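You operate a simulated robot arm through the tools that you are given. There is no shell and no other tool. Be economical: measure what you need, move in short steps, check, and stop when the job is done.

You are at the controls of a simulated two-armed robot. One attempt, no reset.

Task
Fit the flanged sleeve on the black plate and free its orange clips.
Fine: white cap off first, leave it on the steel bench; both of its knobs tight before you pull both clips out.
Where things are to end (x, y in the base frame): white cap within 60 mm of [480, 30].

Only the result counts: the job must be done as asked and must still hold three seconds after the hand-in. Knocking over, shifting, dropping, spilling or breaking anything else fails it. Lids that push on must go on centred and level and be pressed home; caps that screw on are set level and turned clockwise until they are tight.

Robot
Two 7-joint arms with two-finger parallel grippers on one trunk, on a base that drives. Base frame: it is fixed to the floor where the robot stands at the start and does not move with it; the origin is under the middle of the robot, x ahead of it, y to its left, z up; the surface under the hand at the start is at about z = 800. Lengths are in mm, angles in degrees, forces in N, time in s.
The left shoulder is at the start at [110, 169, 1511], the right one opposite. With the tool pointing down near the work surface each hand reaches from about 320 to 700 mm from the robot's upright axis, wherever it stands, measured 20 degrees to its own side. Places, roughly: back orange clip [600, 300, 800]; cream knob [600, 200, 800]; flanged sleeve (18x11x8 cm) [600, 300, 800]; front orange clip [600, 300, 800]; steel bench [1100, 1000, 800]; teal knob [600, 300, 800]; white cap (5x5x4 cm) [600, 0, 900]. Payload 1.57 kg a hand.
The tool frame of a hand sits at the grasp point between the pads (the TCP): z along the fingers, y along the line on which they close. The tips reach 30 mm beyond it. The gripper opens to 80 mm. The fingers are 17 mm wide and 12 mm thick; the gripper's body (40 by 82 mm) begins 80 mm behind the TCP.
Orientation is told as [roll, pitch, yaw] about the base's x, y, z axes, in that order, counted from this pose: with the fingers straight down and closing along the base's y, the tool's x points along the base's -x, its y along +y and its z along -z.

Tools
- The arms move only by the tool drive_tool. It takes "left_steps", "right_steps" or both (then of equal length, played together; a hand with none holds still); each is a list of rows, each a list of 3 entries, a list of its own where there are three numbers: the shift along the base's x, y, z in mm, then the turn, a rotation vector about the base's x, y, z in degrees, then the gripper command, from -1 (fully open) to 1 (shut), values between in proportion. In form: [[[dx, dy, dz], [rx, ry, rz], fingers], ...]. A call has 1 to 8 rows; each row shifts and turns the commanded pose from where the row before left it. Rows are played at 5 a second. More than 50 mm and 8.6 degrees between two rows, or a gripper value outside its range, and nothing of the call is played. Where a pose cannot be reached the arm comes as near as it can. A force on the tool above 80 N (or 10 N above the force at the start of the call, whichever is more), or a blocked arm, ends the call early, and 0.2 s more pass. The fingers move at their own pace (about 72 mm/s each) and stop on an object; they squeeze with about 21 N. The grip force told is the motor's: it shows also when the fingers shut on nothing. Time passes only in rows, and 0.2 s behind the last, so rows that do not move let the fingers close. The reply holds the time, the measured pose of the TCP, the force on the tool along the base axes, the opening and the grip force, in the units named above and with some noise, with the torque about the TCP (base axes, N m) and any sound that the robot's microphone picked up, and new pictures: "pictures" is both (left out), scene, wrist or none (wrist: the cameras of the hands that moved).
- Cameras (640 x 400 px; columns grow to the right, rows downward): "scene" is now at [127.5, 27.5, 1690.5]; the picture's right is [0.35, -0.94, 0.00], its down [-0.77, -0.28, -0.57] and it looks along [0.54, 0.20, -0.82] (base axes); focal length 287 px, centre (320, 200). "left" rides on the left gripper at [72, 7, -122] in its tool frame; the picture's right is [-0.09, 1.00, 0.00], its down [-0.84, -0.08, -0.54] and it looks along [-0.54, -0.05, 0.84] (tool axes); focal length 238 px, centre (320, 200). "right" rides on the right gripper at [72, -7, -122] in its tool frame; the picture's right is [0.09, 1.00, 0.00], its down [-0.84, 0.08, -0.54] and it looks along [-0.54, 0.05, 0.84] (tool axes); focal length 238 px, centre (320, 200). There is no depth. A picture from a camera that has moved, and an enlarged one, comes with that camera's place and axes in the base frame and with its lens. The place of the scene camera against the robot may be out by one fixed shift of up to 25 mm in any direction.
- lift_body(by): slides the trunk up (or, below 0, down) by that many mm; the arms and the scene camera ride with it, the base frame stays. It gives what a move gives, with no picture.
- base_move(legs): drives the robot by 1 to 6 legs, each [ahead, left, turn to the left] in mm, mm and degrees, along the robot's own axes; the way and the turn of a leg run together, so that a leg with both is an arc; at most 1500 mm and 180 degrees a leg. The arms and the cameras ride along, it lands a little off, and it stops where it bumps. It gives what a move gives, and a new picture of the scene camera.
- head_to(pan, tilt): turns the head with the scene camera to pan (to the left, within 86 degrees either way) and tilt (down, from -29 to 69), counted from straight ahead of the robot. It gives what a move gives, and a new picture of the scene camera.
- zoom(camera, box): a new picture of the part [left, top, right, bottom] of that camera's present view, enlarged. It takes no simulated time.
- job_done(): hands the job in; it is judged then, once.

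Go step by step. Nothing tells you exact positions but the pictures and the camera data: compare them with the known pose of the tool, close in by small moves and look again before you grip or let go. The budget is 120 turns and 260 pictures, counting those below and the enlarged ones. Unless the task says otherwise, let go and move clear before handing in, and close with one line.

The tools are called after "Call:" as name(argument=value, ...) on one line, values as JSON. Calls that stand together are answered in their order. drive_tool: Moves the arms, as the interface text tells. Its arguments: {"type":"object","properties":{"left_steps":{"type":"array","items":{"type":"array"}},"right_steps":{"type":"array","items":{"type":"array"}},"pictures":{"type":"string","enum":["both","scene","wrist","none"]}},"required":[]} The other tools are called the same way: lift_body (by) slides the trunk up or down; base_move (legs) drives the base; head_to (pan, tilt) turns the head that bears the scene camera; zoom (camera, box) takes an enlarged picture of a part of a camera's view; job_done () hands the job in.

At the start:

```text
time: 0.0
left_ee_pos: [483.0, 522.0, 999.1]
left_tcp_rot: [-0.1, 0.0, 0.0]
left_contact_force: [-0.9, -0.4, 0.3]
left_ft_torque: [0.0, 0.0, -0.02]
left_opening: 80.2
left_grip_force: 0.1
right_ee_pos: [710.0, -35.8, 1193.4]
right_tcp_rot: [0.0, 0.0, 0.0]
right_contact_force: [-0.3, -0.6, 0.1]
right_ft_torque: [0.01, -0.06, 0.02]
right_opening: 79.6
right_grip_force: 0.0
trunk travel left (down, up): [-825.0, 65.0]
robot x, y, heading: [1.3, 0.4, 0.1]
head pan, tilt: [20.2, 54.9]
```

scene: 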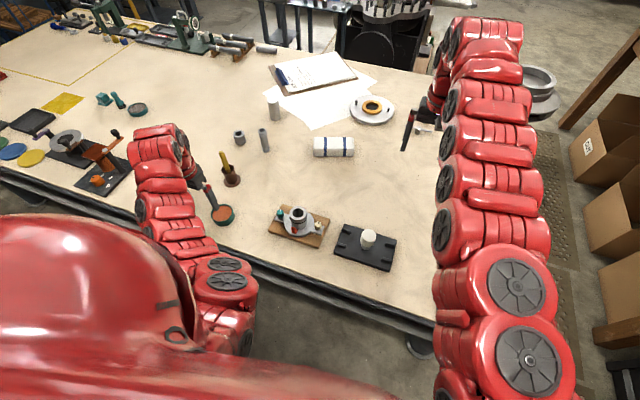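
right: 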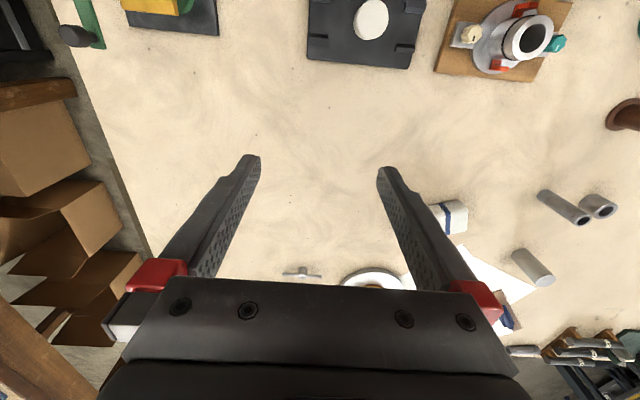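
left: 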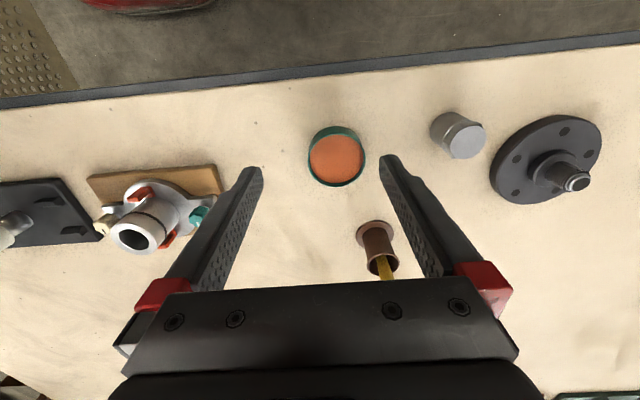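

I see the flanged sleeve with two orange clips and two knobs on a wooden board, and a black plate with a white cap on it to its right. I zoom in for details.

Call:
zoom(camera="scene", box=[250, 190, 410, 290])

Call:
zoom(camera="right", box=[290, 0, 600, 110])

Call:
zoom(camera="left", box=[0, 130, 260, 290])

```text
4.00 times, centred on (330, 240) of scene
camera zoom: at [127.5, 27.5, 1690.5], right [0.35, -0.94, 0.0], down [-0.77, -0.28, -0.57], along [0.54, 0.2, -0.82], focal length 1147 px, centre (280, 40)
```

zoom: 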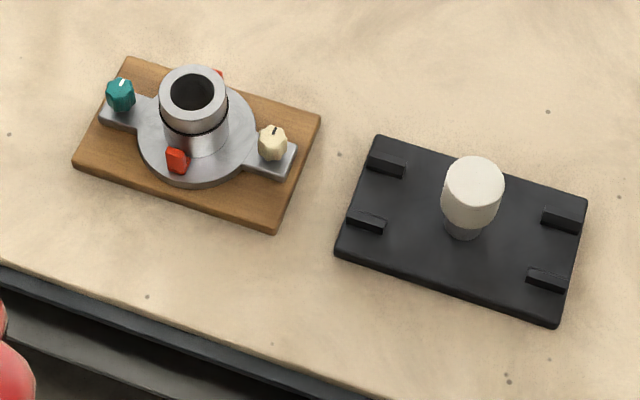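

```text
2.06 times, centred on (445, 55) of right
camera zoom: at [639.3, -43.9, 1314.4], right [-0.09, 1.0, 0.0], down [0.84, 0.08, 0.54], along [0.54, 0.05, -0.84], focal length 492 px, centre (62, 499)
```

zoom: 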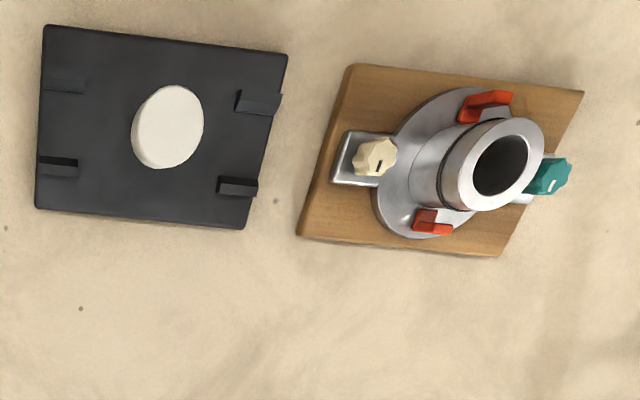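

```text
2.46 times, centred on (130, 210) of left
camera zoom: at [410.5, 528.5, 1121.6], right [0.09, 1.0, 0.0], down [0.84, -0.08, 0.54], along [0.54, -0.05, -0.84], focal length 587 px, centre (788, 175)
```

zoom: 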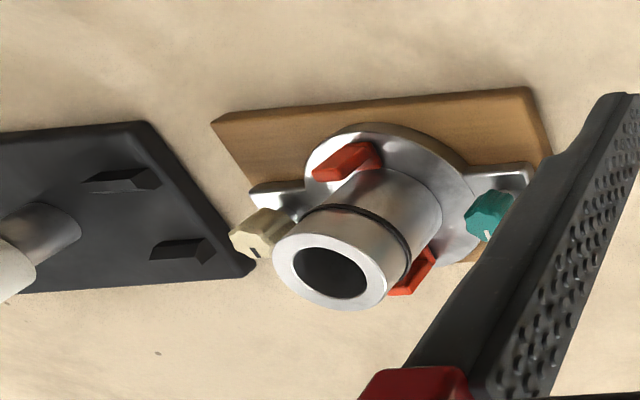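

The cap seems to sit on a post of the plate near (571, 29). I bring the right hand over it, well above, and look again.

Call:
drive_tool(right_steps=[[[-27, 13, -28], [0, 0, 0], -1], [[-28, 13, -28], [0, 0, 0], -1], [[-28, 13, -28], [0, 0, 0], -1], [[-28, 13, -28], [0, 0, 0], -1], [[-28, 13, -28], [0, 0, 0], -1], [[0, 0, 0], [0, 0, 0], -1]])

```text
time: 1.4
left_ee_pos: [483.2, 521.7, 1000.3]
left_tcp_rot: [0.0, 0.0, 0.0]
left_contact_force: [0.1, 0.3, -0.2]
left_ft_torque: [-0.01, 0.0, 0.0]
left_opening: 80.0
left_grip_force: 0.0
right_ee_pos: [591.7, 39.9, 1048.1]
right_tcp_rot: [-0.1, 0.3, 0.0]
right_contact_force: [0.0, -0.4, 0.3]
right_ft_torque: [-0.01, 0.01, 0.01]
right_opening: 80.0
right_grip_force: 0.0
right hand out of reach, approached as far as the arm can: row 4, 5
trunk travel left (down, up): [-825.0, 65.0]
robot x, y, heading: [3.1, -0.0, -0.2]
head pan, tilt: [20.2, 54.9]
camera scene: at [126.8, 27.7, 1690.6], right [0.35, -0.94, 0.0], down [-0.77, -0.28, -0.58], along [0.54, 0.2, -0.82], focal length 287 px, centre (320, 200)
camera right: at [521.6, 33.0, 1169.1], right [-0.09, 1.0, 0.0], down [0.84, 0.08, 0.54], along [0.54, 0.05, -0.84], focal length 238 px, centre (320, 200)
```

scene: 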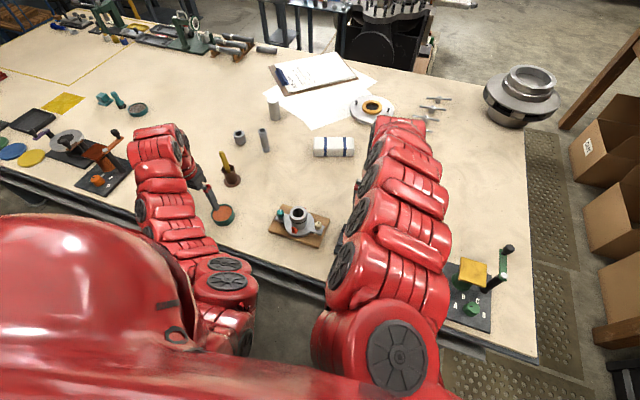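
right: 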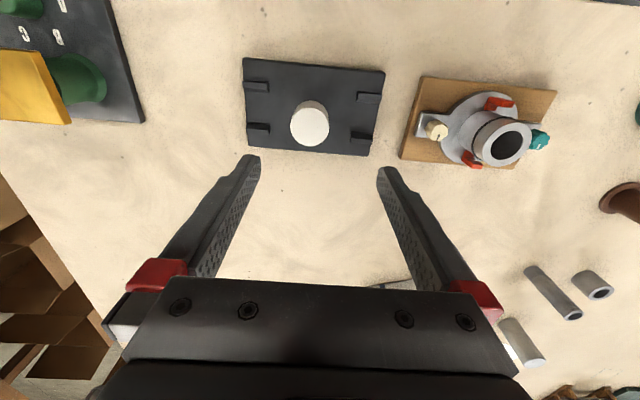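

The wrist view puts the cap near (593, 29) and the sleeve near (592, 262). I lower the right hand over the cap part way.

Call:
drive_tool(right_steps=[[[10, 0, -25], [0, 0, 0], -1], [[10, 0, -25], [0, 0, 0], -1], [[0, 0, -20], [0, 0, 0], -1], [[0, 0, 0], [0, 0, 0], -1]], pictures="wrist")

```text
time: 2.4
left_ee_pos: [484.1, 522.1, 998.8]
left_tcp_rot: [0.1, 0.1, 0.1]
left_contact_force: [0.0, 0.5, 0.1]
left_ft_torque: [0.02, 0.04, 0.02]
left_opening: 79.9
left_grip_force: 0.0
right_ee_pos: [612.4, 38.7, 978.3]
right_tcp_rot: [-0.1, 0.0, 0.0]
right_contact_force: [0.1, 0.5, 0.9]
right_ft_torque: [0.04, 0.01, 0.03]
right_opening: 80.2
right_grip_force: 0.1
trunk travel left (down, up): [-825.0, 65.0]
robot x, y, heading: [0.1, 0.2, 0.1]
head pan, tilt: [20.2, 54.9]
camera right: at [541.1, 31.9, 1099.5], right [-0.09, 1.0, 0.0], down [0.84, 0.08, 0.54], along [0.54, 0.05, -0.84], focal length 238 px, centre (320, 200)
```

right: 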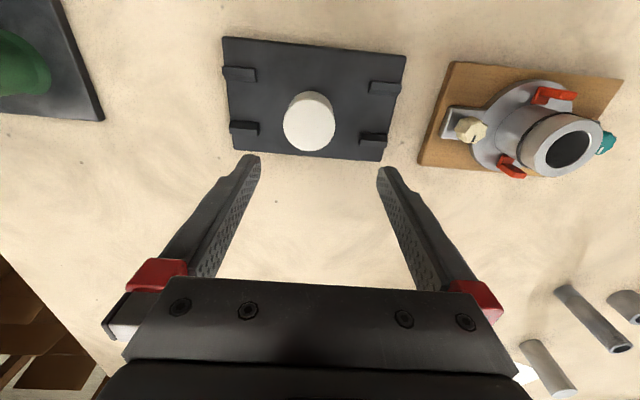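

The cap works out near (595, 28). I centre over it and go lower.

Call:
drive_tool(right_steps=[[[-9, -5, -15], [0, 0, 0], -1], [[-8, -5, -15], [0, 0, 0], -1], [[0, 0, 0], [0, 0, 0], -1]], pictures="wrist")

```text
time: 3.2
left_ee_pos: [484.1, 522.2, 999.7]
left_tcp_rot: [0.0, 0.0, 0.0]
left_contact_force: [-1.2, 0.1, -0.5]
left_ft_torque: [0.04, 0.03, -0.02]
left_opening: 79.8
left_grip_force: 0.1
right_ee_pos: [594.9, 27.8, 949.8]
right_tcp_rot: [0.0, 0.0, -0.1]
right_contact_force: [0.1, -0.5, 0.1]
right_ft_torque: [0.04, 0.0, -0.03]
right_opening: 80.2
right_grip_force: 0.0
trunk travel left (down, up): [-825.0, 65.0]
robot x, y, heading: [3.6, -0.3, -0.0]
head pan, tilt: [20.2, 54.9]
camera right: at [523.6, 20.4, 1070.8], right [-0.09, 1.0, 0.0], down [0.84, 0.08, 0.54], along [0.54, 0.05, -0.84], focal length 238 px, centre (320, 200)
```

right: 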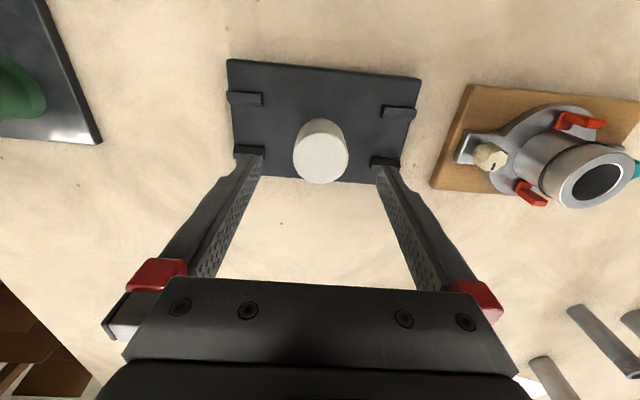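

Call:
zoom(camera="right", box=[220, 50, 430, 190])

```text
2.86 times, centred on (325, 120) of right
camera zoom: at [523.6, 20.4, 1070.8], right [-0.09, 1.0, 0.0], down [0.84, 0.08, 0.54], along [0.54, 0.05, -0.84], focal length 681 px, centre (306, 429)
```

zoom: 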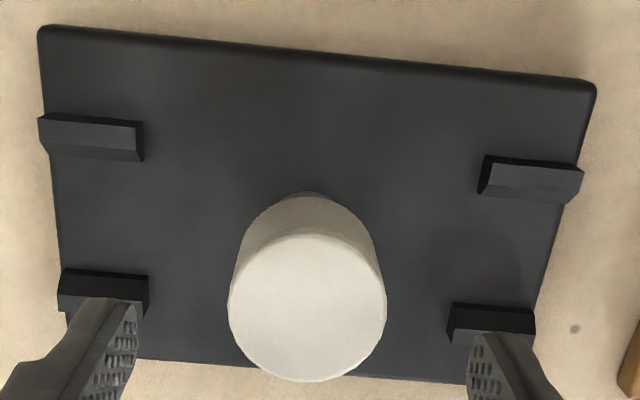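

The plate comes out nearly axis-aligned, centred at about (600, 29), cap top at about z 885. I lower the open fingers around the cap and close.

Call:
drive_tool(right_steps=[[[5, 1, -20], [0, 0, 0], -1], [[0, 0, -28], [0, 0, 0], -1], [[0, 0, -26], [0, 0, 0], -1], [[0, 0, 0], [0, 0, 0], -1]], pictures="wrist")

```text
time: 4.2
left_ee_pos: [483.0, 521.8, 999.3]
left_tcp_rot: [-0.1, 0.0, 0.1]
left_contact_force: [-0.6, -0.4, -0.2]
left_ft_torque: [-0.01, 0.0, 0.0]
left_opening: 79.7
left_grip_force: 0.1
right_ee_pos: [601.1, 28.9, 876.0]
right_tcp_rot: [0.0, -0.1, 0.0]
right_contact_force: [-0.6, -0.1, -0.7]
right_ft_torque: [0.02, 0.01, 0.0]
right_opening: 80.0
right_grip_force: 0.1
trunk travel left (down, up): [-825.0, 65.0]
robot x, y, heading: [0.2, -1.9, 0.3]
head pan, tilt: [20.2, 54.9]
camera right: at [529.8, 21.5, 997.1], right [-0.09, 1.0, 0.0], down [0.84, 0.08, 0.54], along [0.54, 0.05, -0.84], focal length 238 px, centre (320, 200)
```

right: 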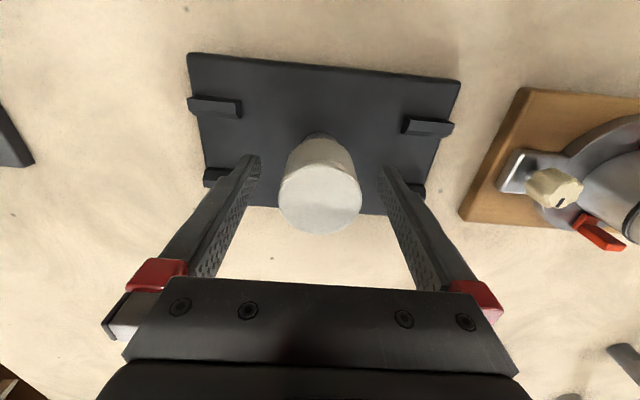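

Centred on the cap. I close the fingers.

Call:
drive_tool(right_steps=[[[-1, 0, -2], [0, 0, 0], 0], [[0, 0, 0], [0, 0, 0], 1], [[0, 0, 0], [0, 0, 0], 1], [[0, 0, 0], [0, 0, 0], 1]], pictures="none")

Call:
drive_tool(right_steps=[[[0, 0, 2], [0, 0, 0], 1], [[0, 0, 2], [0, 0, 0], 1], [[0, 0, 2], [0, 0, 0], 1]], pictures="wrist")

```text
time: 5.2
left_ee_pos: [482.7, 522.2, 999.3]
left_tcp_rot: [0.1, 0.1, 0.0]
left_contact_force: [0.2, -0.7, 0.2]
left_ft_torque: [-0.01, 0.01, 0.0]
left_opening: 79.9
left_grip_force: 0.0
right_ee_pos: [598.7, 28.6, 873.0]
right_tcp_rot: [0.0, -0.1, 0.0]
right_contact_force: [0.4, -0.3, 0.0]
right_ft_torque: [-0.05, 0.02, -0.02]
right_opening: 44.9
right_grip_force: 21.0
trunk travel left (down, up): [-825.0, 65.0]
robot x, y, heading: [1.0, 2.9, 0.2]
head pan, tilt: [20.2, 54.9]
```

```text
time: 6.0
left_ee_pos: [482.7, 521.9, 1000.0]
left_tcp_rot: [0.0, -0.1, 0.0]
left_contact_force: [-0.1, 0.6, 0.5]
left_ft_torque: [0.0, -0.02, 0.01]
left_opening: 80.1
left_grip_force: 0.0
right_ee_pos: [598.0, 28.2, 876.6]
right_tcp_rot: [0.0, 0.1, 0.0]
right_contact_force: [0.3, 0.7, 0.1]
right_ft_torque: [-0.01, 0.01, 0.04]
right_opening: 44.7
right_grip_force: 20.8
trunk travel left (down, up): [-825.0, 65.0]
robot x, y, heading: [4.3, -0.7, 0.0]
head pan, tilt: [20.2, 54.9]
camera right: at [527.4, 20.4, 999.1], right [-0.09, 1.0, 0.0], down [0.84, 0.08, 0.54], along [0.54, 0.05, -0.84], focal length 238 px, centre (320, 200)
```

right: 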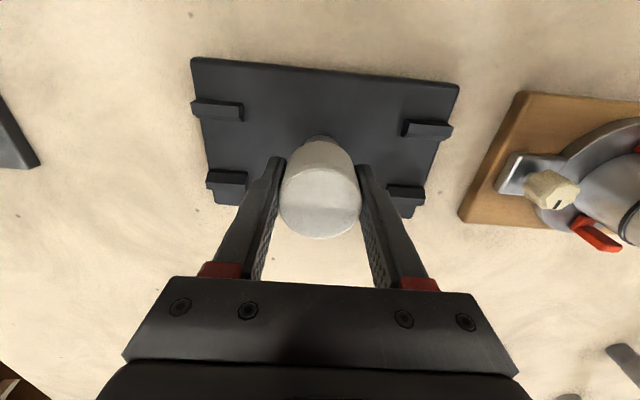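

The cap lifts freely. I raise it clear of the post.

Call:
drive_tool(right_steps=[[[0, 0, 15], [0, 0, 0], 1], [[0, 0, 20], [0, 0, 0], 1], [[0, 0, 20], [0, 0, 0], 1], [[0, 0, 0], [0, 0, 0], 1]], pictures="wrist")

```text
time: 7.0
left_ee_pos: [483.5, 522.0, 1000.4]
left_tcp_rot: [0.0, 0.0, 0.0]
left_contact_force: [0.5, 0.0, -0.9]
left_ft_torque: [0.01, 0.0, 0.03]
left_opening: 80.0
left_grip_force: 0.0
right_ee_pos: [599.7, 29.0, 933.1]
right_tcp_rot: [0.0, 0.0, -0.1]
right_contact_force: [-0.6, 0.1, 0.0]
right_ft_torque: [0.05, -0.01, 0.0]
right_opening: 45.0
right_grip_force: 21.0
trunk travel left (down, up): [-825.0, 65.0]
robot x, y, heading: [1.4, 1.0, -0.1]
head pan, tilt: [20.2, 54.9]
camera right: at [528.4, 21.7, 1053.7], right [-0.09, 1.0, 0.0], down [0.84, 0.08, 0.54], along [0.54, 0.05, -0.84], focal length 238 px, centre (320, 200)
```

right: 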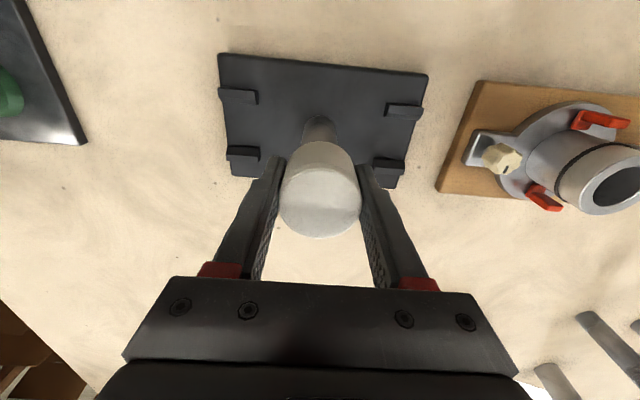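

Now I carry the cap toward (480, 30).

Call:
drive_tool(right_steps=[[[0, 0, 15], [0, 0, 0], 1], [[-25, 0, 0], [0, 0, 0], 1], [[-30, 0, 0], [0, 0, 0], 1], [[-30, 0, 0], [0, 0, 0], 1], [[-25, 0, 0], [0, 0, 0], 1], [[0, 0, 0], [0, 0, 0], 1]])

```text
time: 8.4
left_ee_pos: [482.7, 521.7, 999.7]
left_tcp_rot: [0.0, 0.1, 0.0]
left_contact_force: [-0.7, 0.2, 0.0]
left_ft_torque: [-0.02, 0.03, -0.02]
left_opening: 80.2
left_grip_force: 0.1
right_ee_pos: [519.2, 36.6, 930.5]
right_tcp_rot: [-0.1, 0.1, 0.0]
right_contact_force: [-0.2, 0.9, 0.2]
right_ft_torque: [0.02, 0.01, 0.04]
right_opening: 44.8
right_grip_force: 20.5
right hand out of reach, approached as far as the arm can: row 4, 5
trunk travel left (down, up): [-825.0, 65.0]
robot x, y, heading: [-0.2, 5.6, 0.2]
head pan, tilt: [20.2, 54.9]
camera scene: at [127.1, 27.2, 1690.5], right [0.35, -0.94, 0.0], down [-0.77, -0.28, -0.58], along [0.54, 0.2, -0.82], focal length 287 px, centre (320, 200)
camera right: at [447.9, 30.7, 1050.5], right [-0.09, 1.0, 0.0], down [0.84, 0.08, 0.54], along [0.54, 0.05, -0.84], focal length 238 px, centre (320, 200)
```

scene: 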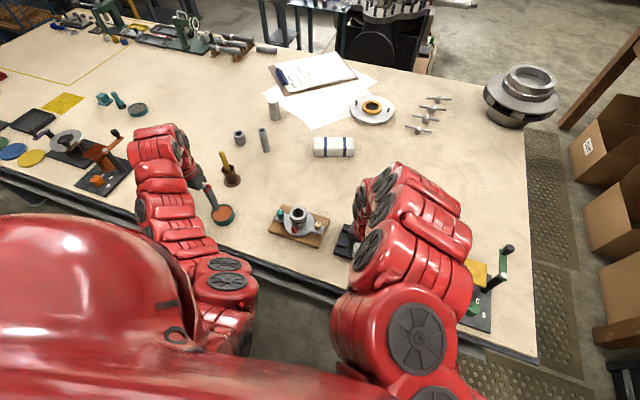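
right: 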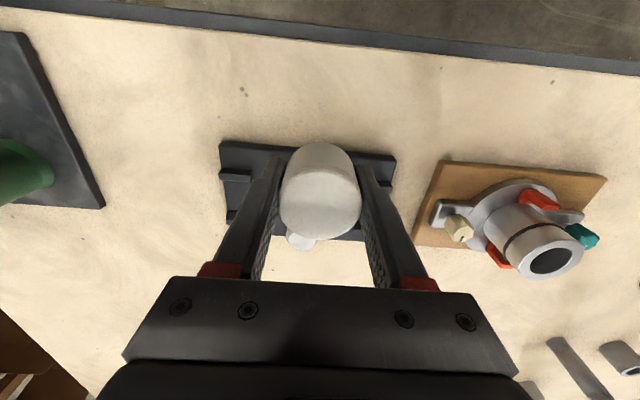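

The near limit blocks further x at this height, so I go down and toward the robot together.

Call:
drive_tool(right_steps=[[[-6, 0, -15], [0, 0, 0], 1], [[-8, -2, -15], [0, 0, 0], 1], [[-8, -2, -15], [0, 0, 0], 1], [[-8, -2, -15], [0, 0, 0], 1], [[0, 0, 0], [0, 0, 0], 1]], pictures="wrist")

```text
time: 9.6
left_ee_pos: [483.1, 522.0, 999.5]
left_tcp_rot: [0.1, 0.1, 0.0]
left_contact_force: [0.2, -0.3, 0.0]
left_ft_torque: [0.01, 0.01, 0.03]
left_opening: 79.8
left_grip_force: 0.1
right_ee_pos: [488.8, 31.5, 869.4]
right_tcp_rot: [0.0, 0.1, 0.0]
right_contact_force: [0.0, 0.2, -1.0]
right_ft_torque: [-0.04, -0.02, 0.04]
right_opening: 44.8
right_grip_force: 20.8
trunk travel left (down, up): [-825.0, 65.0]
robot x, y, heading: [2.0, -1.4, 0.2]
head pan, tilt: [20.2, 54.9]
camera right: at [417.8, 24.0, 990.4], right [-0.09, 1.0, 0.0], down [0.84, 0.08, 0.54], along [0.54, 0.05, -0.84], focal length 238 px, centre (320, 200)
```

right: 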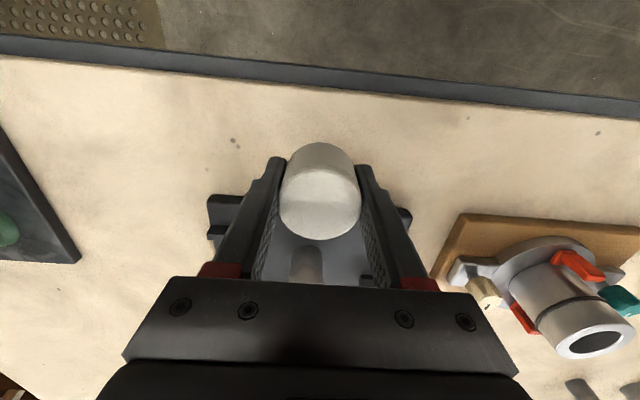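

Call:
drive_tool(right_steps=[[[-3, 0, -15], [0, 0, 0], 1], [[0, 0, -13], [0, 0, 0], 1], [[0, 0, -4], [0, 0, 0], 1], [[0, 0, 0], [0, 0, 0], 1]], pictures="wrist")

```text
time: 10.6
left_ee_pos: [482.4, 522.3, 999.5]
left_tcp_rot: [0.1, 0.0, -0.1]
left_contact_force: [0.1, -1.3, 0.6]
left_ft_torque: [-0.03, -0.02, 0.01]
left_opening: 80.1
left_grip_force: 0.1
right_ee_pos: [486.4, 32.2, 837.2]
right_tcp_rot: [0.0, 0.0, 0.0]
right_contact_force: [-0.3, -0.7, 0.1]
right_ft_torque: [0.0, -0.03, 0.01]
right_opening: 45.1
right_grip_force: 21.2
trunk travel left (down, up): [-825.0, 65.0]
robot x, y, heading: [-3.0, -0.8, 0.2]
head pan, tilt: [20.2, 54.9]
camera right: at [414.8, 24.5, 957.9], right [-0.09, 1.0, 0.0], down [0.84, 0.08, 0.54], along [0.54, 0.05, -0.84], focal length 238 px, centre (320, 200)
```

right: 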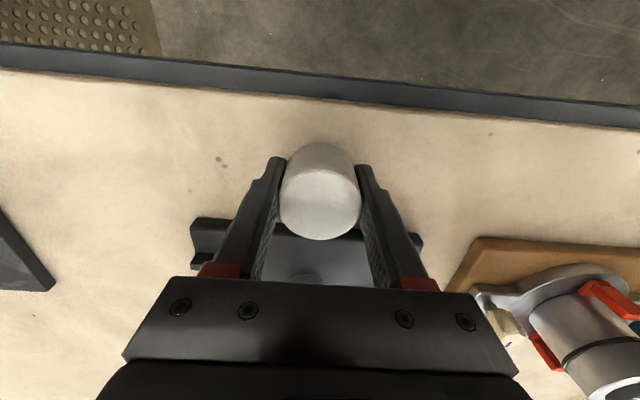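

Call:
drive_tool(right_steps=[[[0, 0, -2], [0, 0, 0], 1], [[0, 0, -2], [0, 0, 0], 1], [[0, 0, -1], [0, 0, 0], 1]], pictures="none")

Call:
drive_tool(right_steps=[[[0, 0, -1], [0, 0, 0], 1], [[0, 0, -1], [0, 0, 0], 1]], pictures="none")

```text
time: 11.4
left_ee_pos: [484.7, 521.2, 1000.1]
left_tcp_rot: [0.0, 0.0, 0.0]
left_contact_force: [-0.3, 0.3, 0.8]
left_ft_torque: [0.01, -0.01, 0.01]
left_opening: 79.9
left_grip_force: 0.1
right_ee_pos: [486.1, 31.6, 833.1]
right_tcp_rot: [0.0, 0.0, 0.0]
right_contact_force: [-0.3, -0.4, -1.0]
right_ft_torque: [0.02, 0.02, -0.03]
right_opening: 44.5
right_grip_force: 21.3
trunk travel left (down, up): [-825.0, 65.0]
robot x, y, heading: [1.3, -3.1, -0.2]
head pan, tilt: [20.2, 54.9]
```

```text
time: 12.0
left_ee_pos: [483.8, 522.0, 1000.2]
left_tcp_rot: [0.0, -0.1, -0.1]
left_contact_force: [0.4, 0.2, -0.8]
left_ft_torque: [-0.02, -0.01, -0.04]
left_opening: 80.2
left_grip_force: 0.0
right_ee_pos: [486.0, 31.6, 830.5]
right_tcp_rot: [0.0, 0.0, 0.1]
right_contact_force: [0.1, 0.0, 0.6]
right_ft_torque: [-0.01, 0.01, -0.01]
right_opening: 44.6
right_grip_force: 20.4
trunk travel left (down, up): [-825.0, 65.0]
robot x, y, heading: [1.0, 0.6, 0.2]
head pan, tilt: [20.2, 54.9]
```

Call:
drive_tool(right_steps=[[[0, 0, -1], [0, 0, 0], 1], [[0, 0, -1], [0, 0, 0], 1]], pictures="none")

```text
time: 12.6
left_ee_pos: [482.2, 520.5, 1001.3]
left_tcp_rot: [0.0, -0.1, 0.1]
left_contact_force: [0.2, 0.5, -0.4]
left_ft_torque: [0.01, -0.01, 0.01]
left_opening: 79.9
left_grip_force: 0.0
right_ee_pos: [485.8, 32.5, 831.0]
right_tcp_rot: [0.2, -0.2, 0.0]
right_contact_force: [3.0, -6.0, 31.0]
right_ft_torque: [-1.02, 0.1, 0.3]
right_opening: 45.0
right_grip_force: 21.5
trunk travel left (down, up): [-825.0, 65.0]
robot x, y, heading: [1.7, 3.2, 0.2]
head pan, tilt: [20.2, 54.9]
```

There is contact with the bench. I ease off, open and rise.

Call:
drive_tool(right_steps=[[[0, 0, 1], [0, 0, 0], 1], [[0, 0, 0], [0, 0, 0], 0], [[0, 0, 0], [0, 0, 0], -0.6], [[0, 0, 0], [0, 0, 0], -1], [[0, 0, 0], [0, 0, 0], -1], [[0, 0, 10], [0, 0, 0], -1]], pictures="wrist")

```text
time: 14.0
left_ee_pos: [483.7, 520.9, 999.4]
left_tcp_rot: [0.1, -0.1, 0.0]
left_contact_force: [0.0, 1.1, 0.5]
left_ft_torque: [0.07, 0.01, -0.01]
left_opening: 80.1
left_grip_force: 0.1
right_ee_pos: [485.5, 30.8, 838.8]
right_tcp_rot: [0.0, 0.1, -0.1]
right_contact_force: [0.9, -0.4, 0.0]
right_ft_torque: [0.03, 0.0, 0.02]
right_opening: 79.9
right_grip_force: 0.0
trunk travel left (down, up): [-825.0, 65.0]
robot x, y, heading: [1.3, -0.7, -0.0]
head pan, tilt: [20.2, 54.9]
camera right: at [413.8, 23.4, 959.5], right [-0.09, 1.0, 0.0], down [0.84, 0.08, 0.54], along [0.54, 0.05, -0.84], focal length 238 px, centre (320, 200)
```

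right: 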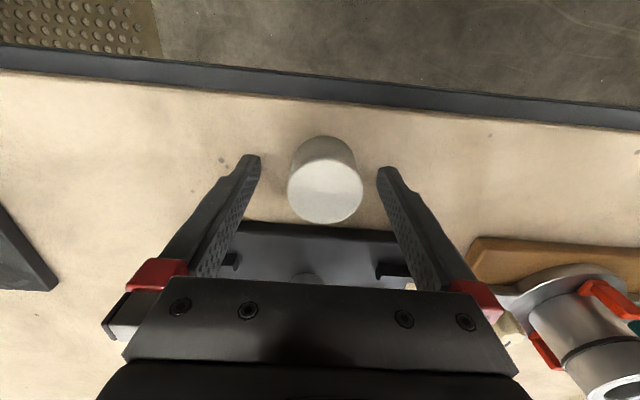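

The cap stands on the bench. I rise and take the right hand off to its own side.

Call:
drive_tool(right_steps=[[[0, 0, 25], [0, 0, 0], -1], [[0, 0, 25], [0, 0, 0], -1], [[12, -20, 30], [0, 0, 0], -1], [[15, -35, 30], [0, 0, 0], -1], [[20, -35, 25], [0, 0, 0], -1], [[20, -40, 15], [0, 0, 0], -1], [[10, -45, 10], [0, 0, 0], -1], [[0, -45, 10], [0, 0, 0], -1]])

```text
time: 15.8
left_ee_pos: [483.3, 521.3, 1000.2]
left_tcp_rot: [0.0, 0.0, 0.1]
left_contact_force: [-0.3, 0.4, 0.7]
left_ft_torque: [0.02, 0.0, 0.0]
left_opening: 80.0
left_grip_force: 0.0
right_ee_pos: [608.2, -176.3, 979.3]
right_tcp_rot: [0.1, 0.1, 0.1]
right_contact_force: [-0.2, -0.3, 0.9]
right_ft_torque: [-0.04, 0.01, -0.03]
right_opening: 79.9
right_grip_force: 0.1
right hand out of reach, approached as far as the arm can: row 2, 3, 4, 5, 8
trunk travel left (down, up): [-825.0, 65.0]
robot x, y, heading: [-1.2, -0.3, 0.0]
head pan, tilt: [20.2, 54.9]
camera scene: at [127.7, 26.0, 1690.5], right [0.35, -0.94, 0.0], down [-0.77, -0.28, -0.58], along [0.54, 0.2, -0.82], focal length 287 px, centre (320, 200)
camera right: at [536.9, -184.2, 1100.3], right [-0.09, 1.0, 0.0], down [0.84, 0.08, 0.54], along [0.54, 0.05, -0.84], focal length 238 px, centre (320, 200)
```

scene: 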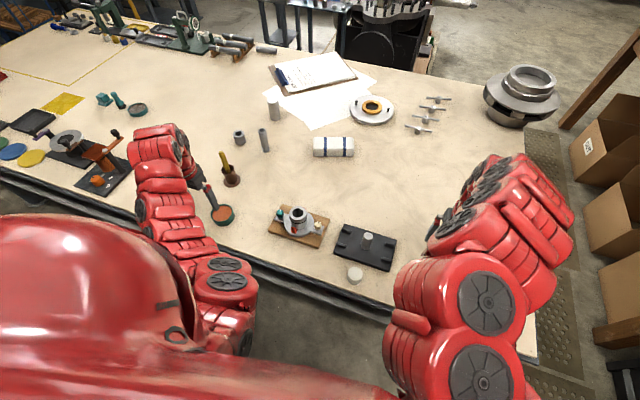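
right: 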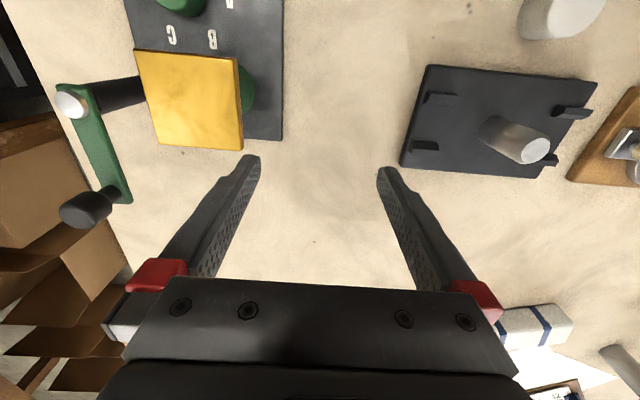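

Call:
zoom(camera="scene", box=[260, 190, 410, 290])

Call:
zoom(camera="right", box=[390, 50, 610, 190])

```text
4.00 times, centred on (335, 240) of scene
camera zoom: at [127.7, 26.0, 1690.5], right [0.35, -0.94, 0.0], down [-0.77, -0.28, -0.58], along [0.54, 0.2, -0.82], focal length 1147 px, centre (260, 40)
```

zoom: 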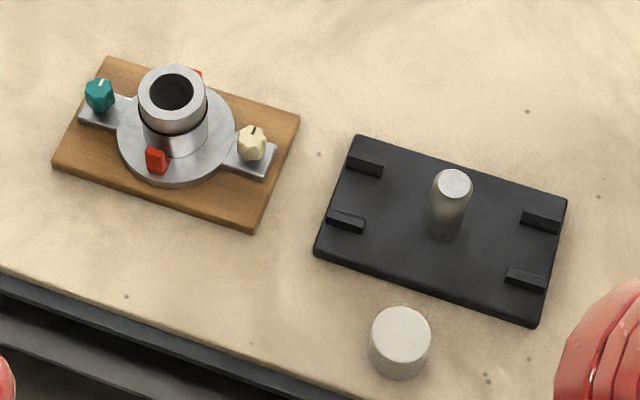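

```text
2.86 times, centred on (500, 120) of right
camera zoom: at [536.9, -184.2, 1100.3], right [-0.09, 1.0, 0.0], down [0.84, 0.08, 0.54], along [0.54, 0.05, -0.84], focal length 681 px, centre (-194, 429)
```

zoom: 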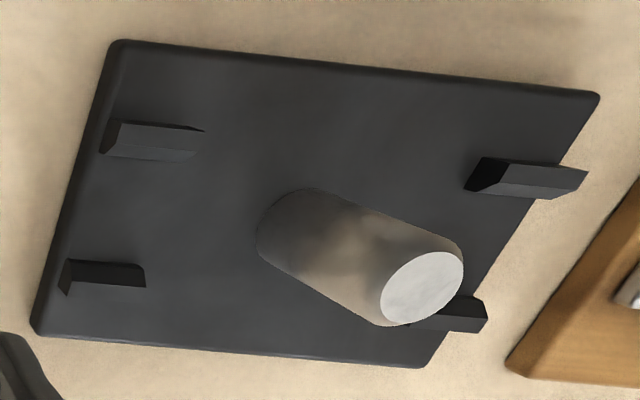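

Cap is well placed. Now the left hand goes over the sleeve, high, for a close look.

Call:
drive_tool(left_steps=[[[18, -43, 4], [0, 0, 0], -1], [[18, -43, 4], [0, 0, 0], -1], [[18, -43, 4], [0, 0, 0], -1], [[18, -43, 4], [0, 0, 0], -1], [[18, -44, 4], [0, 0, 0], -1], [[18, -44, 0], [0, 0, 0], -1], [[0, 0, 0], [0, 0, 0], -1]], right_steps=[[[0, -15, 10], [0, 0, 0], -1], [[0, -15, 10], [0, 0, 0], -1], [[0, -15, 10], [0, 0, 0], -1], [[0, -15, 10], [0, 0, 0], -1], [[0, -15, 0], [0, 0, 0], -1], [[0, 0, 0], [0, 0, 0], -1], [[0, 0, 0], [0, 0, 0], -1]])

```text
time: 17.4
left_ee_pos: [589.5, 264.9, 1022.5]
left_tcp_rot: [0.0, 0.0, 0.0]
left_contact_force: [-1.0, 0.2, -0.1]
left_ft_torque: [-0.02, -0.02, 0.0]
left_opening: 80.0
left_grip_force: 0.0
right_ee_pos: [618.4, -251.0, 1014.3]
right_tcp_rot: [-0.1, 0.1, 0.0]
right_contact_force: [0.1, -0.1, -0.1]
right_ft_torque: [-0.02, 0.03, 0.0]
right_opening: 79.5
right_grip_force: 0.0
right hand out of reach, approached as far as the arm can: row 1, 2, 3
trunk travel left (down, up): [-825.0, 65.0]
robot x, y, heading: [1.3, 0.6, 0.3]
head pan, tilt: [20.2, 54.9]
camera scene: at [127.1, 28.2, 1690.5], right [0.35, -0.94, 0.0], down [-0.77, -0.28, -0.58], along [0.54, 0.2, -0.82], focal length 287 px, centre (320, 200)
camera right: at [547.8, -258.4, 1136.2], right [-0.09, 1.0, 0.0], down [0.84, 0.08, 0.54], along [0.54, 0.05, -0.84], focal length 238 px, centre (320, 200)
camera left: at [517.3, 270.4, 1144.8], right [0.09, 1.0, 0.0], down [0.84, -0.08, 0.54], along [0.54, -0.05, -0.84], focal length 238 px, centre (320, 200)
```

scene: 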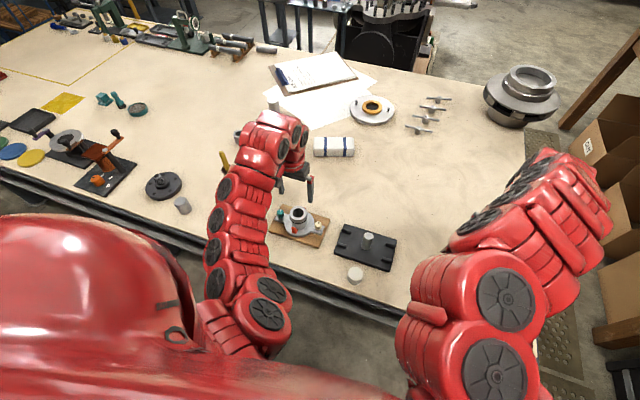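
right: 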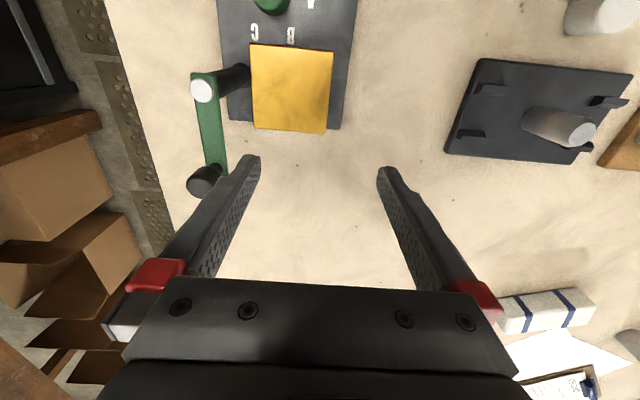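
left: 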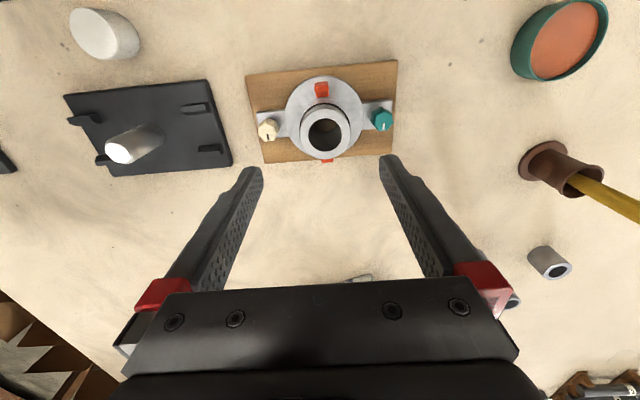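

Call:
zoom(camera="left", box=[235, 50, 405, 175])

Call:
zoom(camera="left", box=[50, 60, 240, 190])

```text
3.20 times, centred on (320, 112) of left
camera zoom: at [517.3, 270.4, 1144.8], right [0.09, 1.0, 0.0], down [0.84, -0.08, 0.54], along [0.54, -0.05, -0.84], focal length 763 px, centre (320, 480)
```

zoom: 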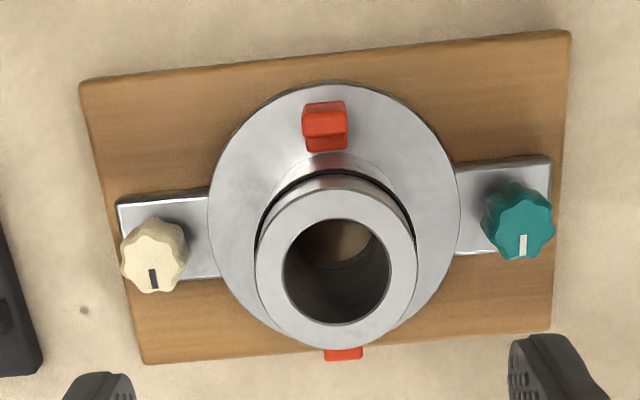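

```text
3.08 times, centred on (145, 125) of left
camera zoom: at [517.3, 270.4, 1144.8], right [0.09, 1.0, 0.0], down [0.84, -0.08, 0.54], along [0.54, -0.05, -0.84], focal length 733 px, centre (858, 431)
```

zoom: 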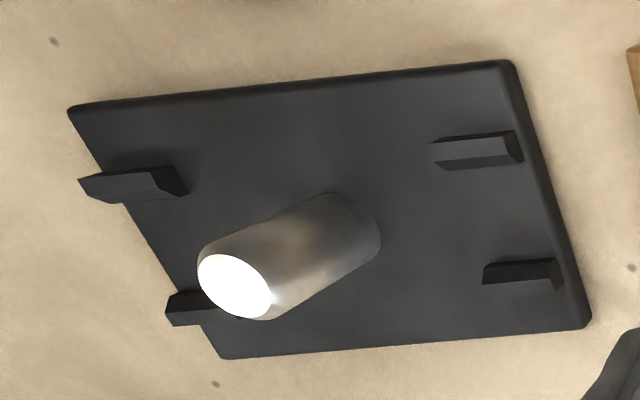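

Sleeve axis near (598, 268), ears along y, yaw about 0; plate centre near (600, 29). I move the left hand to the same relative pose over the post so I can compare it with the same camera.

Call:
drive_tool(left_steps=[[[0, -48, 0], [0, 0, 0], -1], [[0, -48, 0], [0, 0, 0], -1], [[0, -48, 0], [0, 0, 0], -1], [[0, -48, 0], [0, 0, 0], -1], [[0, -48, 0], [0, 0, 0], -1], [[0, 0, 0], [0, 0, 0], -1]], pictures="wrist")

Call:
zoom(camera="left", box=[215, 50, 425, 190])

```text
time: 18.8
left_ee_pos: [593.4, 22.3, 1020.9]
left_tcp_rot: [0.0, 0.0, 0.1]
left_contact_force: [-0.1, -0.6, -0.2]
left_ft_torque: [-0.02, -0.02, -0.02]
left_opening: 79.9
left_grip_force: 0.0
right_ee_pos: [618.7, -251.5, 1014.7]
right_tcp_rot: [-0.1, 0.1, 0.0]
right_contact_force: [-0.5, -0.2, -0.2]
right_ft_torque: [-0.03, -0.01, 0.0]
right_opening: 80.1
right_grip_force: 0.0
trunk travel left (down, up): [-825.0, 65.0]
robot x, y, heading: [2.6, 1.6, -0.0]
head pan, tilt: [20.2, 54.9]
camera left: at [520.3, 29.8, 1143.4], right [0.09, 1.0, 0.0], down [0.84, -0.08, 0.54], along [0.54, -0.05, -0.84], focal length 238 px, centre (320, 200)
```

left: 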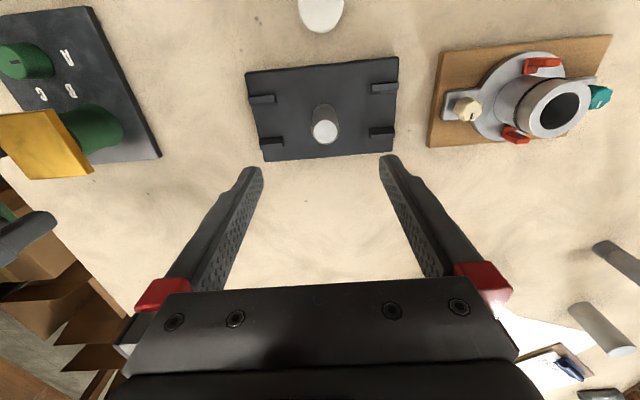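

```text
2.86 times, centred on (320, 120) of left
camera zoom: at [520.3, 29.8, 1143.4], right [0.09, 1.0, 0.0], down [0.84, -0.08, 0.54], along [0.54, -0.05, -0.84], focal length 681 px, centre (320, 429)
```

zoom: 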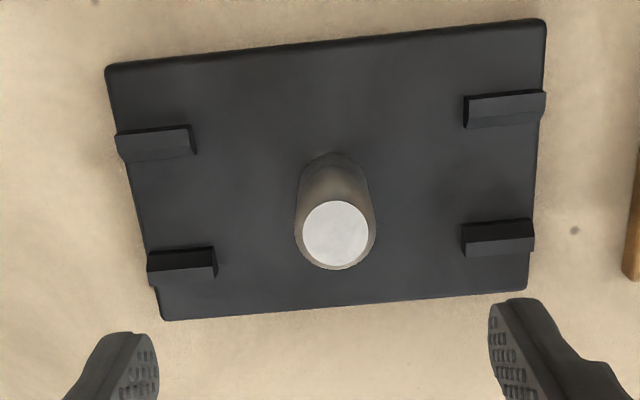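

Post at about (600, 28.7), plate yaw ~0; sleeve sits about 240 mm to its left, square as well. I go back above the sleeve and lower part way.

Call:
drive_tool(left_steps=[[[1, 48, 0], [0, 0, 0], -1], [[1, 48, 0], [0, 0, 0], -1], [[1, 48, 0], [0, 0, 0], -1], [[1, 48, 0], [0, 0, 0], -1], [[1, 50, 0], [0, 0, 0], -1], [[0, 2, -40], [0, 0, 0], -1], [[0, 0, -30], [0, 0, 0], -1], [[0, 0, 0], [0, 0, 0], -1]], pictures="wrist")

Call:
zoom(camera="left", box=[200, 60, 440, 220])

```text
time: 20.6
left_ee_pos: [598.8, 265.5, 949.3]
left_tcp_rot: [0.0, -0.1, 0.0]
left_contact_force: [-0.5, 0.4, -0.5]
left_ft_torque: [0.01, -0.02, -0.03]
left_opening: 79.8
left_grip_force: 0.0
right_ee_pos: [618.2, -251.2, 1014.2]
right_tcp_rot: [0.0, 0.0, 0.0]
right_contact_force: [0.0, -0.2, -0.5]
right_ft_torque: [0.01, 0.0, 0.04]
right_opening: 79.8
right_grip_force: 0.1
trunk travel left (down, up): [-825.0, 65.0]
robot x, y, heading: [-0.9, 1.7, 0.2]
head pan, tilt: [20.2, 54.9]
camera left: at [525.0, 272.4, 1071.0], right [0.09, 1.0, 0.0], down [0.84, -0.08, 0.54], along [0.54, -0.05, -0.84], focal length 238 px, centre (320, 200)
```

left: 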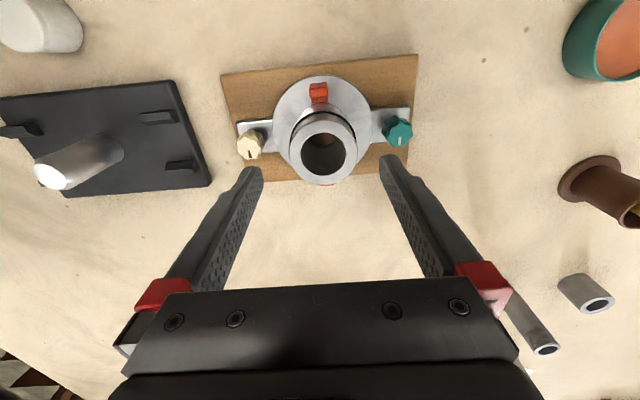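

```text
2.50 times, centred on (320, 140) of left
camera zoom: at [525.0, 272.4, 1071.0], right [0.09, 1.0, 0.0], down [0.84, -0.08, 0.54], along [0.54, -0.05, -0.84], focal length 596 px, centre (320, 350)
```

zoom: 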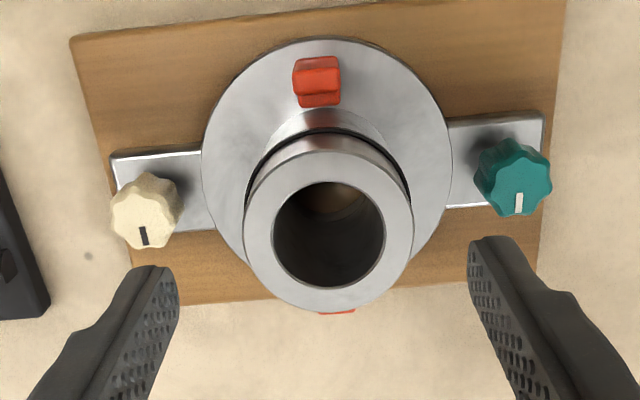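

Tube axis at about (598, 268.5), top near z 886. I lower around it and close.

Call:
drive_tool(left_steps=[[[0, 3, -20], [0, 0, 0], -1], [[0, 0, -30], [0, 0, 0], -1], [[0, 0, -27], [0, 0, 0], -1], [[0, 0, 0], [0, 0, 0], -1]], pictures="wrist")

```text
time: 21.6
left_ee_pos: [595.8, 267.7, 872.2]
left_tcp_rot: [0.0, 0.1, 0.0]
left_contact_force: [0.5, -0.6, 0.7]
left_ft_torque: [-0.03, 0.0, -0.02]
left_opening: 80.5
left_grip_force: 0.1
right_ee_pos: [616.9, -252.8, 1014.2]
right_tcp_rot: [0.0, 0.1, 0.0]
right_contact_force: [-0.2, -0.2, 0.8]
right_ft_torque: [0.01, 0.02, 0.0]
right_opening: 80.1
right_grip_force: 0.0
trunk travel left (down, up): [-825.0, 65.0]
robot x, y, heading: [-2.9, -0.8, -0.3]
head pan, tilt: [20.2, 54.9]
camera left: at [523.1, 273.7, 993.5], right [0.09, 1.0, 0.0], down [0.84, -0.08, 0.54], along [0.54, -0.05, -0.84], focal length 238 px, centre (320, 200)
```

left: 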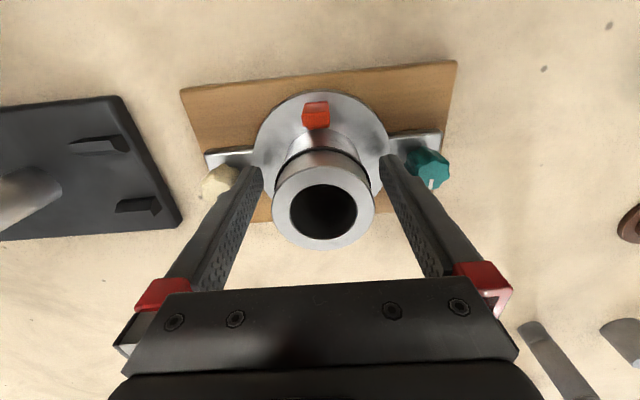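

Well centred. I close on the tube and lift slightly to test.

Call:
drive_tool(left_steps=[[[0, 0, 0], [0, 0, 0], 0], [[0, 0, 0], [0, 0, 0], 1], [[0, 0, 0], [0, 0, 0], 1], [[0, 0, 0], [0, 0, 0], 1]], pictures="none")

Call:
drive_tool(left_steps=[[[0, 0, 3], [0, 0, 0], 1], [[0, 0, 5], [0, 0, 0], 1], [[0, 0, 7], [0, 0, 0], 1], [[0, 0, 0], [0, 0, 0], 1]], pictures="wrist")

```text
time: 22.6
left_ee_pos: [595.4, 267.9, 871.4]
left_tcp_rot: [0.0, 0.0, 0.0]
left_contact_force: [1.3, 4.8, 1.9]
left_ft_torque: [-0.02, -0.06, 0.05]
left_opening: 56.0
left_grip_force: 20.5
right_ee_pos: [618.8, -251.1, 1014.3]
right_tcp_rot: [0.0, 0.1, 0.0]
right_contact_force: [0.7, 0.6, 0.4]
right_ft_torque: [0.0, 0.0, -0.02]
right_opening: 80.2
right_grip_force: 0.0
trunk travel left (down, up): [-825.0, 65.0]
robot x, y, heading: [2.1, 0.8, 0.0]
head pan, tilt: [20.2, 54.9]
```

```text
time: 23.6
left_ee_pos: [596.8, 269.3, 886.6]
left_tcp_rot: [0.0, 0.1, 0.0]
left_contact_force: [-0.1, -0.5, -10.3]
left_ft_torque: [-0.03, 0.03, -0.02]
left_opening: 56.1
left_grip_force: 21.2
right_ee_pos: [621.0, -251.1, 1014.7]
right_tcp_rot: [0.0, 0.1, 0.0]
right_contact_force: [-0.3, 0.4, -0.7]
right_ft_torque: [0.0, 0.0, 0.0]
right_opening: 80.2
right_grip_force: 0.1
trunk travel left (down, up): [-825.0, 65.0]
robot x, y, heading: [1.1, -3.7, 0.0]
head pan, tilt: [20.2, 54.9]
camera left: at [523.8, 275.7, 1008.3], right [0.09, 1.0, 0.0], down [0.84, -0.08, 0.54], along [0.54, -0.05, -0.84], focal length 238 px, centre (320, 200)
```

left: 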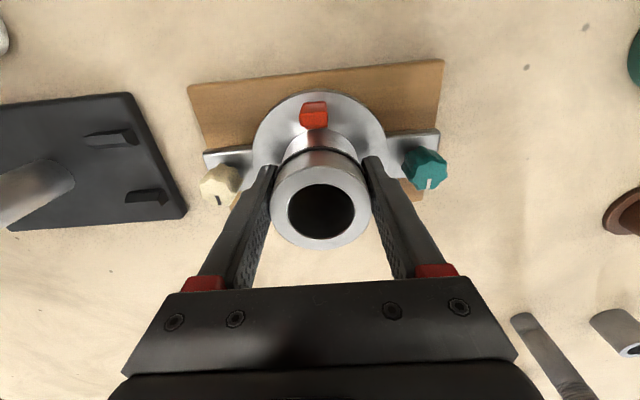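

The sleeve lifts freely (about 10 N). The post top is near z 884, so I raise to clear it and carry the sleeve over.

Call:
drive_tool(left_steps=[[[0, 0, 25], [0, 0, 0], 1], [[0, 0, 35], [0, 0, 0], 1], [[0, 0, 38], [0, 0, 0], 1], [[0, 0, 0], [0, 0, 0], 1]], pictures="none")

Call:
drive_tool(left_steps=[[[0, -40, 0], [0, 0, 0], 1], [[0, -40, 0], [0, 0, 0], 1], [[0, -40, 0], [0, 0, 0], 1], [[0, -40, 0], [0, 0, 0], 1], [[0, -40, 0], [0, 0, 0], 1], [[0, -40, 0], [0, 0, 0], 1], [[0, 0, 0], [0, 0, 0], 1]])

```text
time: 24.6
left_ee_pos: [596.9, 269.5, 983.9]
left_tcp_rot: [-0.2, 0.1, -0.1]
left_contact_force: [0.4, 0.7, -11.3]
left_ft_torque: [0.01, 0.07, 0.0]
left_opening: 55.7
left_grip_force: 20.8
right_ee_pos: [619.4, -250.9, 1013.8]
right_tcp_rot: [0.0, 0.3, 0.0]
right_contact_force: [-0.2, -0.4, 0.2]
right_ft_torque: [0.03, -0.02, 0.0]
right_opening: 80.1
right_grip_force: 0.1
trunk travel left (down, up): [-825.0, 65.0]
robot x, y, heading: [4.5, 0.2, 0.0]
head pan, tilt: [20.2, 54.9]
```

```text
time: 26.2
left_ee_pos: [597.5, 31.2, 984.6]
left_tcp_rot: [-0.1, 0.1, 0.0]
left_contact_force: [-0.2, -0.1, -9.6]
left_ft_torque: [-0.04, 0.07, -0.04]
left_opening: 55.9
left_grip_force: 20.9
right_ee_pos: [619.8, -250.5, 1014.3]
right_tcp_rot: [0.0, 0.2, 0.0]
right_contact_force: [0.4, 0.8, 1.0]
right_ft_torque: [0.01, 0.0, -0.03]
right_opening: 79.9
right_grip_force: 0.0
trunk travel left (down, up): [-825.0, 65.0]
robot x, y, heading: [-2.5, -0.1, 0.2]
head pan, tilt: [20.2, 54.9]
camera scene: at [128.9, 28.4, 1690.3], right [0.35, -0.94, 0.0], down [-0.77, -0.28, -0.57], along [0.54, 0.2, -0.82], focal length 287 px, centre (320, 200)
camera left: at [525.7, 36.9, 1106.8], right [0.09, 1.0, 0.0], down [0.84, -0.08, 0.54], along [0.54, -0.05, -0.84], focal length 238 px, centre (320, 200)
```

scene: 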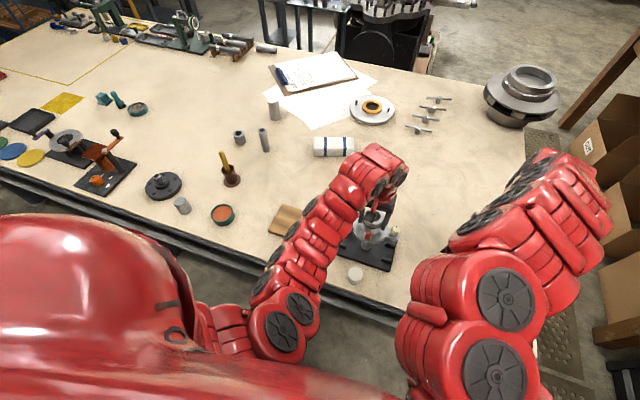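
left: 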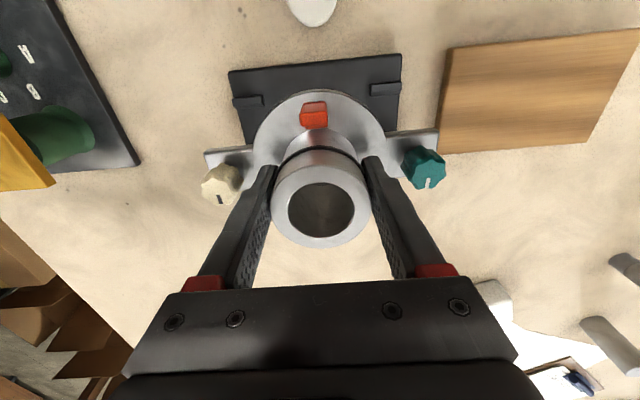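

Call:
zoom(camera="left", box=[200, 40, 450, 260])

```text
1.82 times, centred on (325, 150) of left
camera zoom: at [525.7, 36.9, 1106.8], right [0.09, 1.0, 0.0], down [0.84, -0.08, 0.54], along [0.54, -0.05, -0.84], focal length 433 px, centre (311, 291)
```

zoom: 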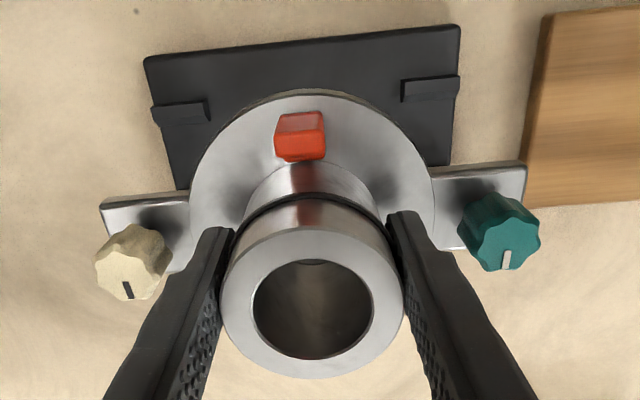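

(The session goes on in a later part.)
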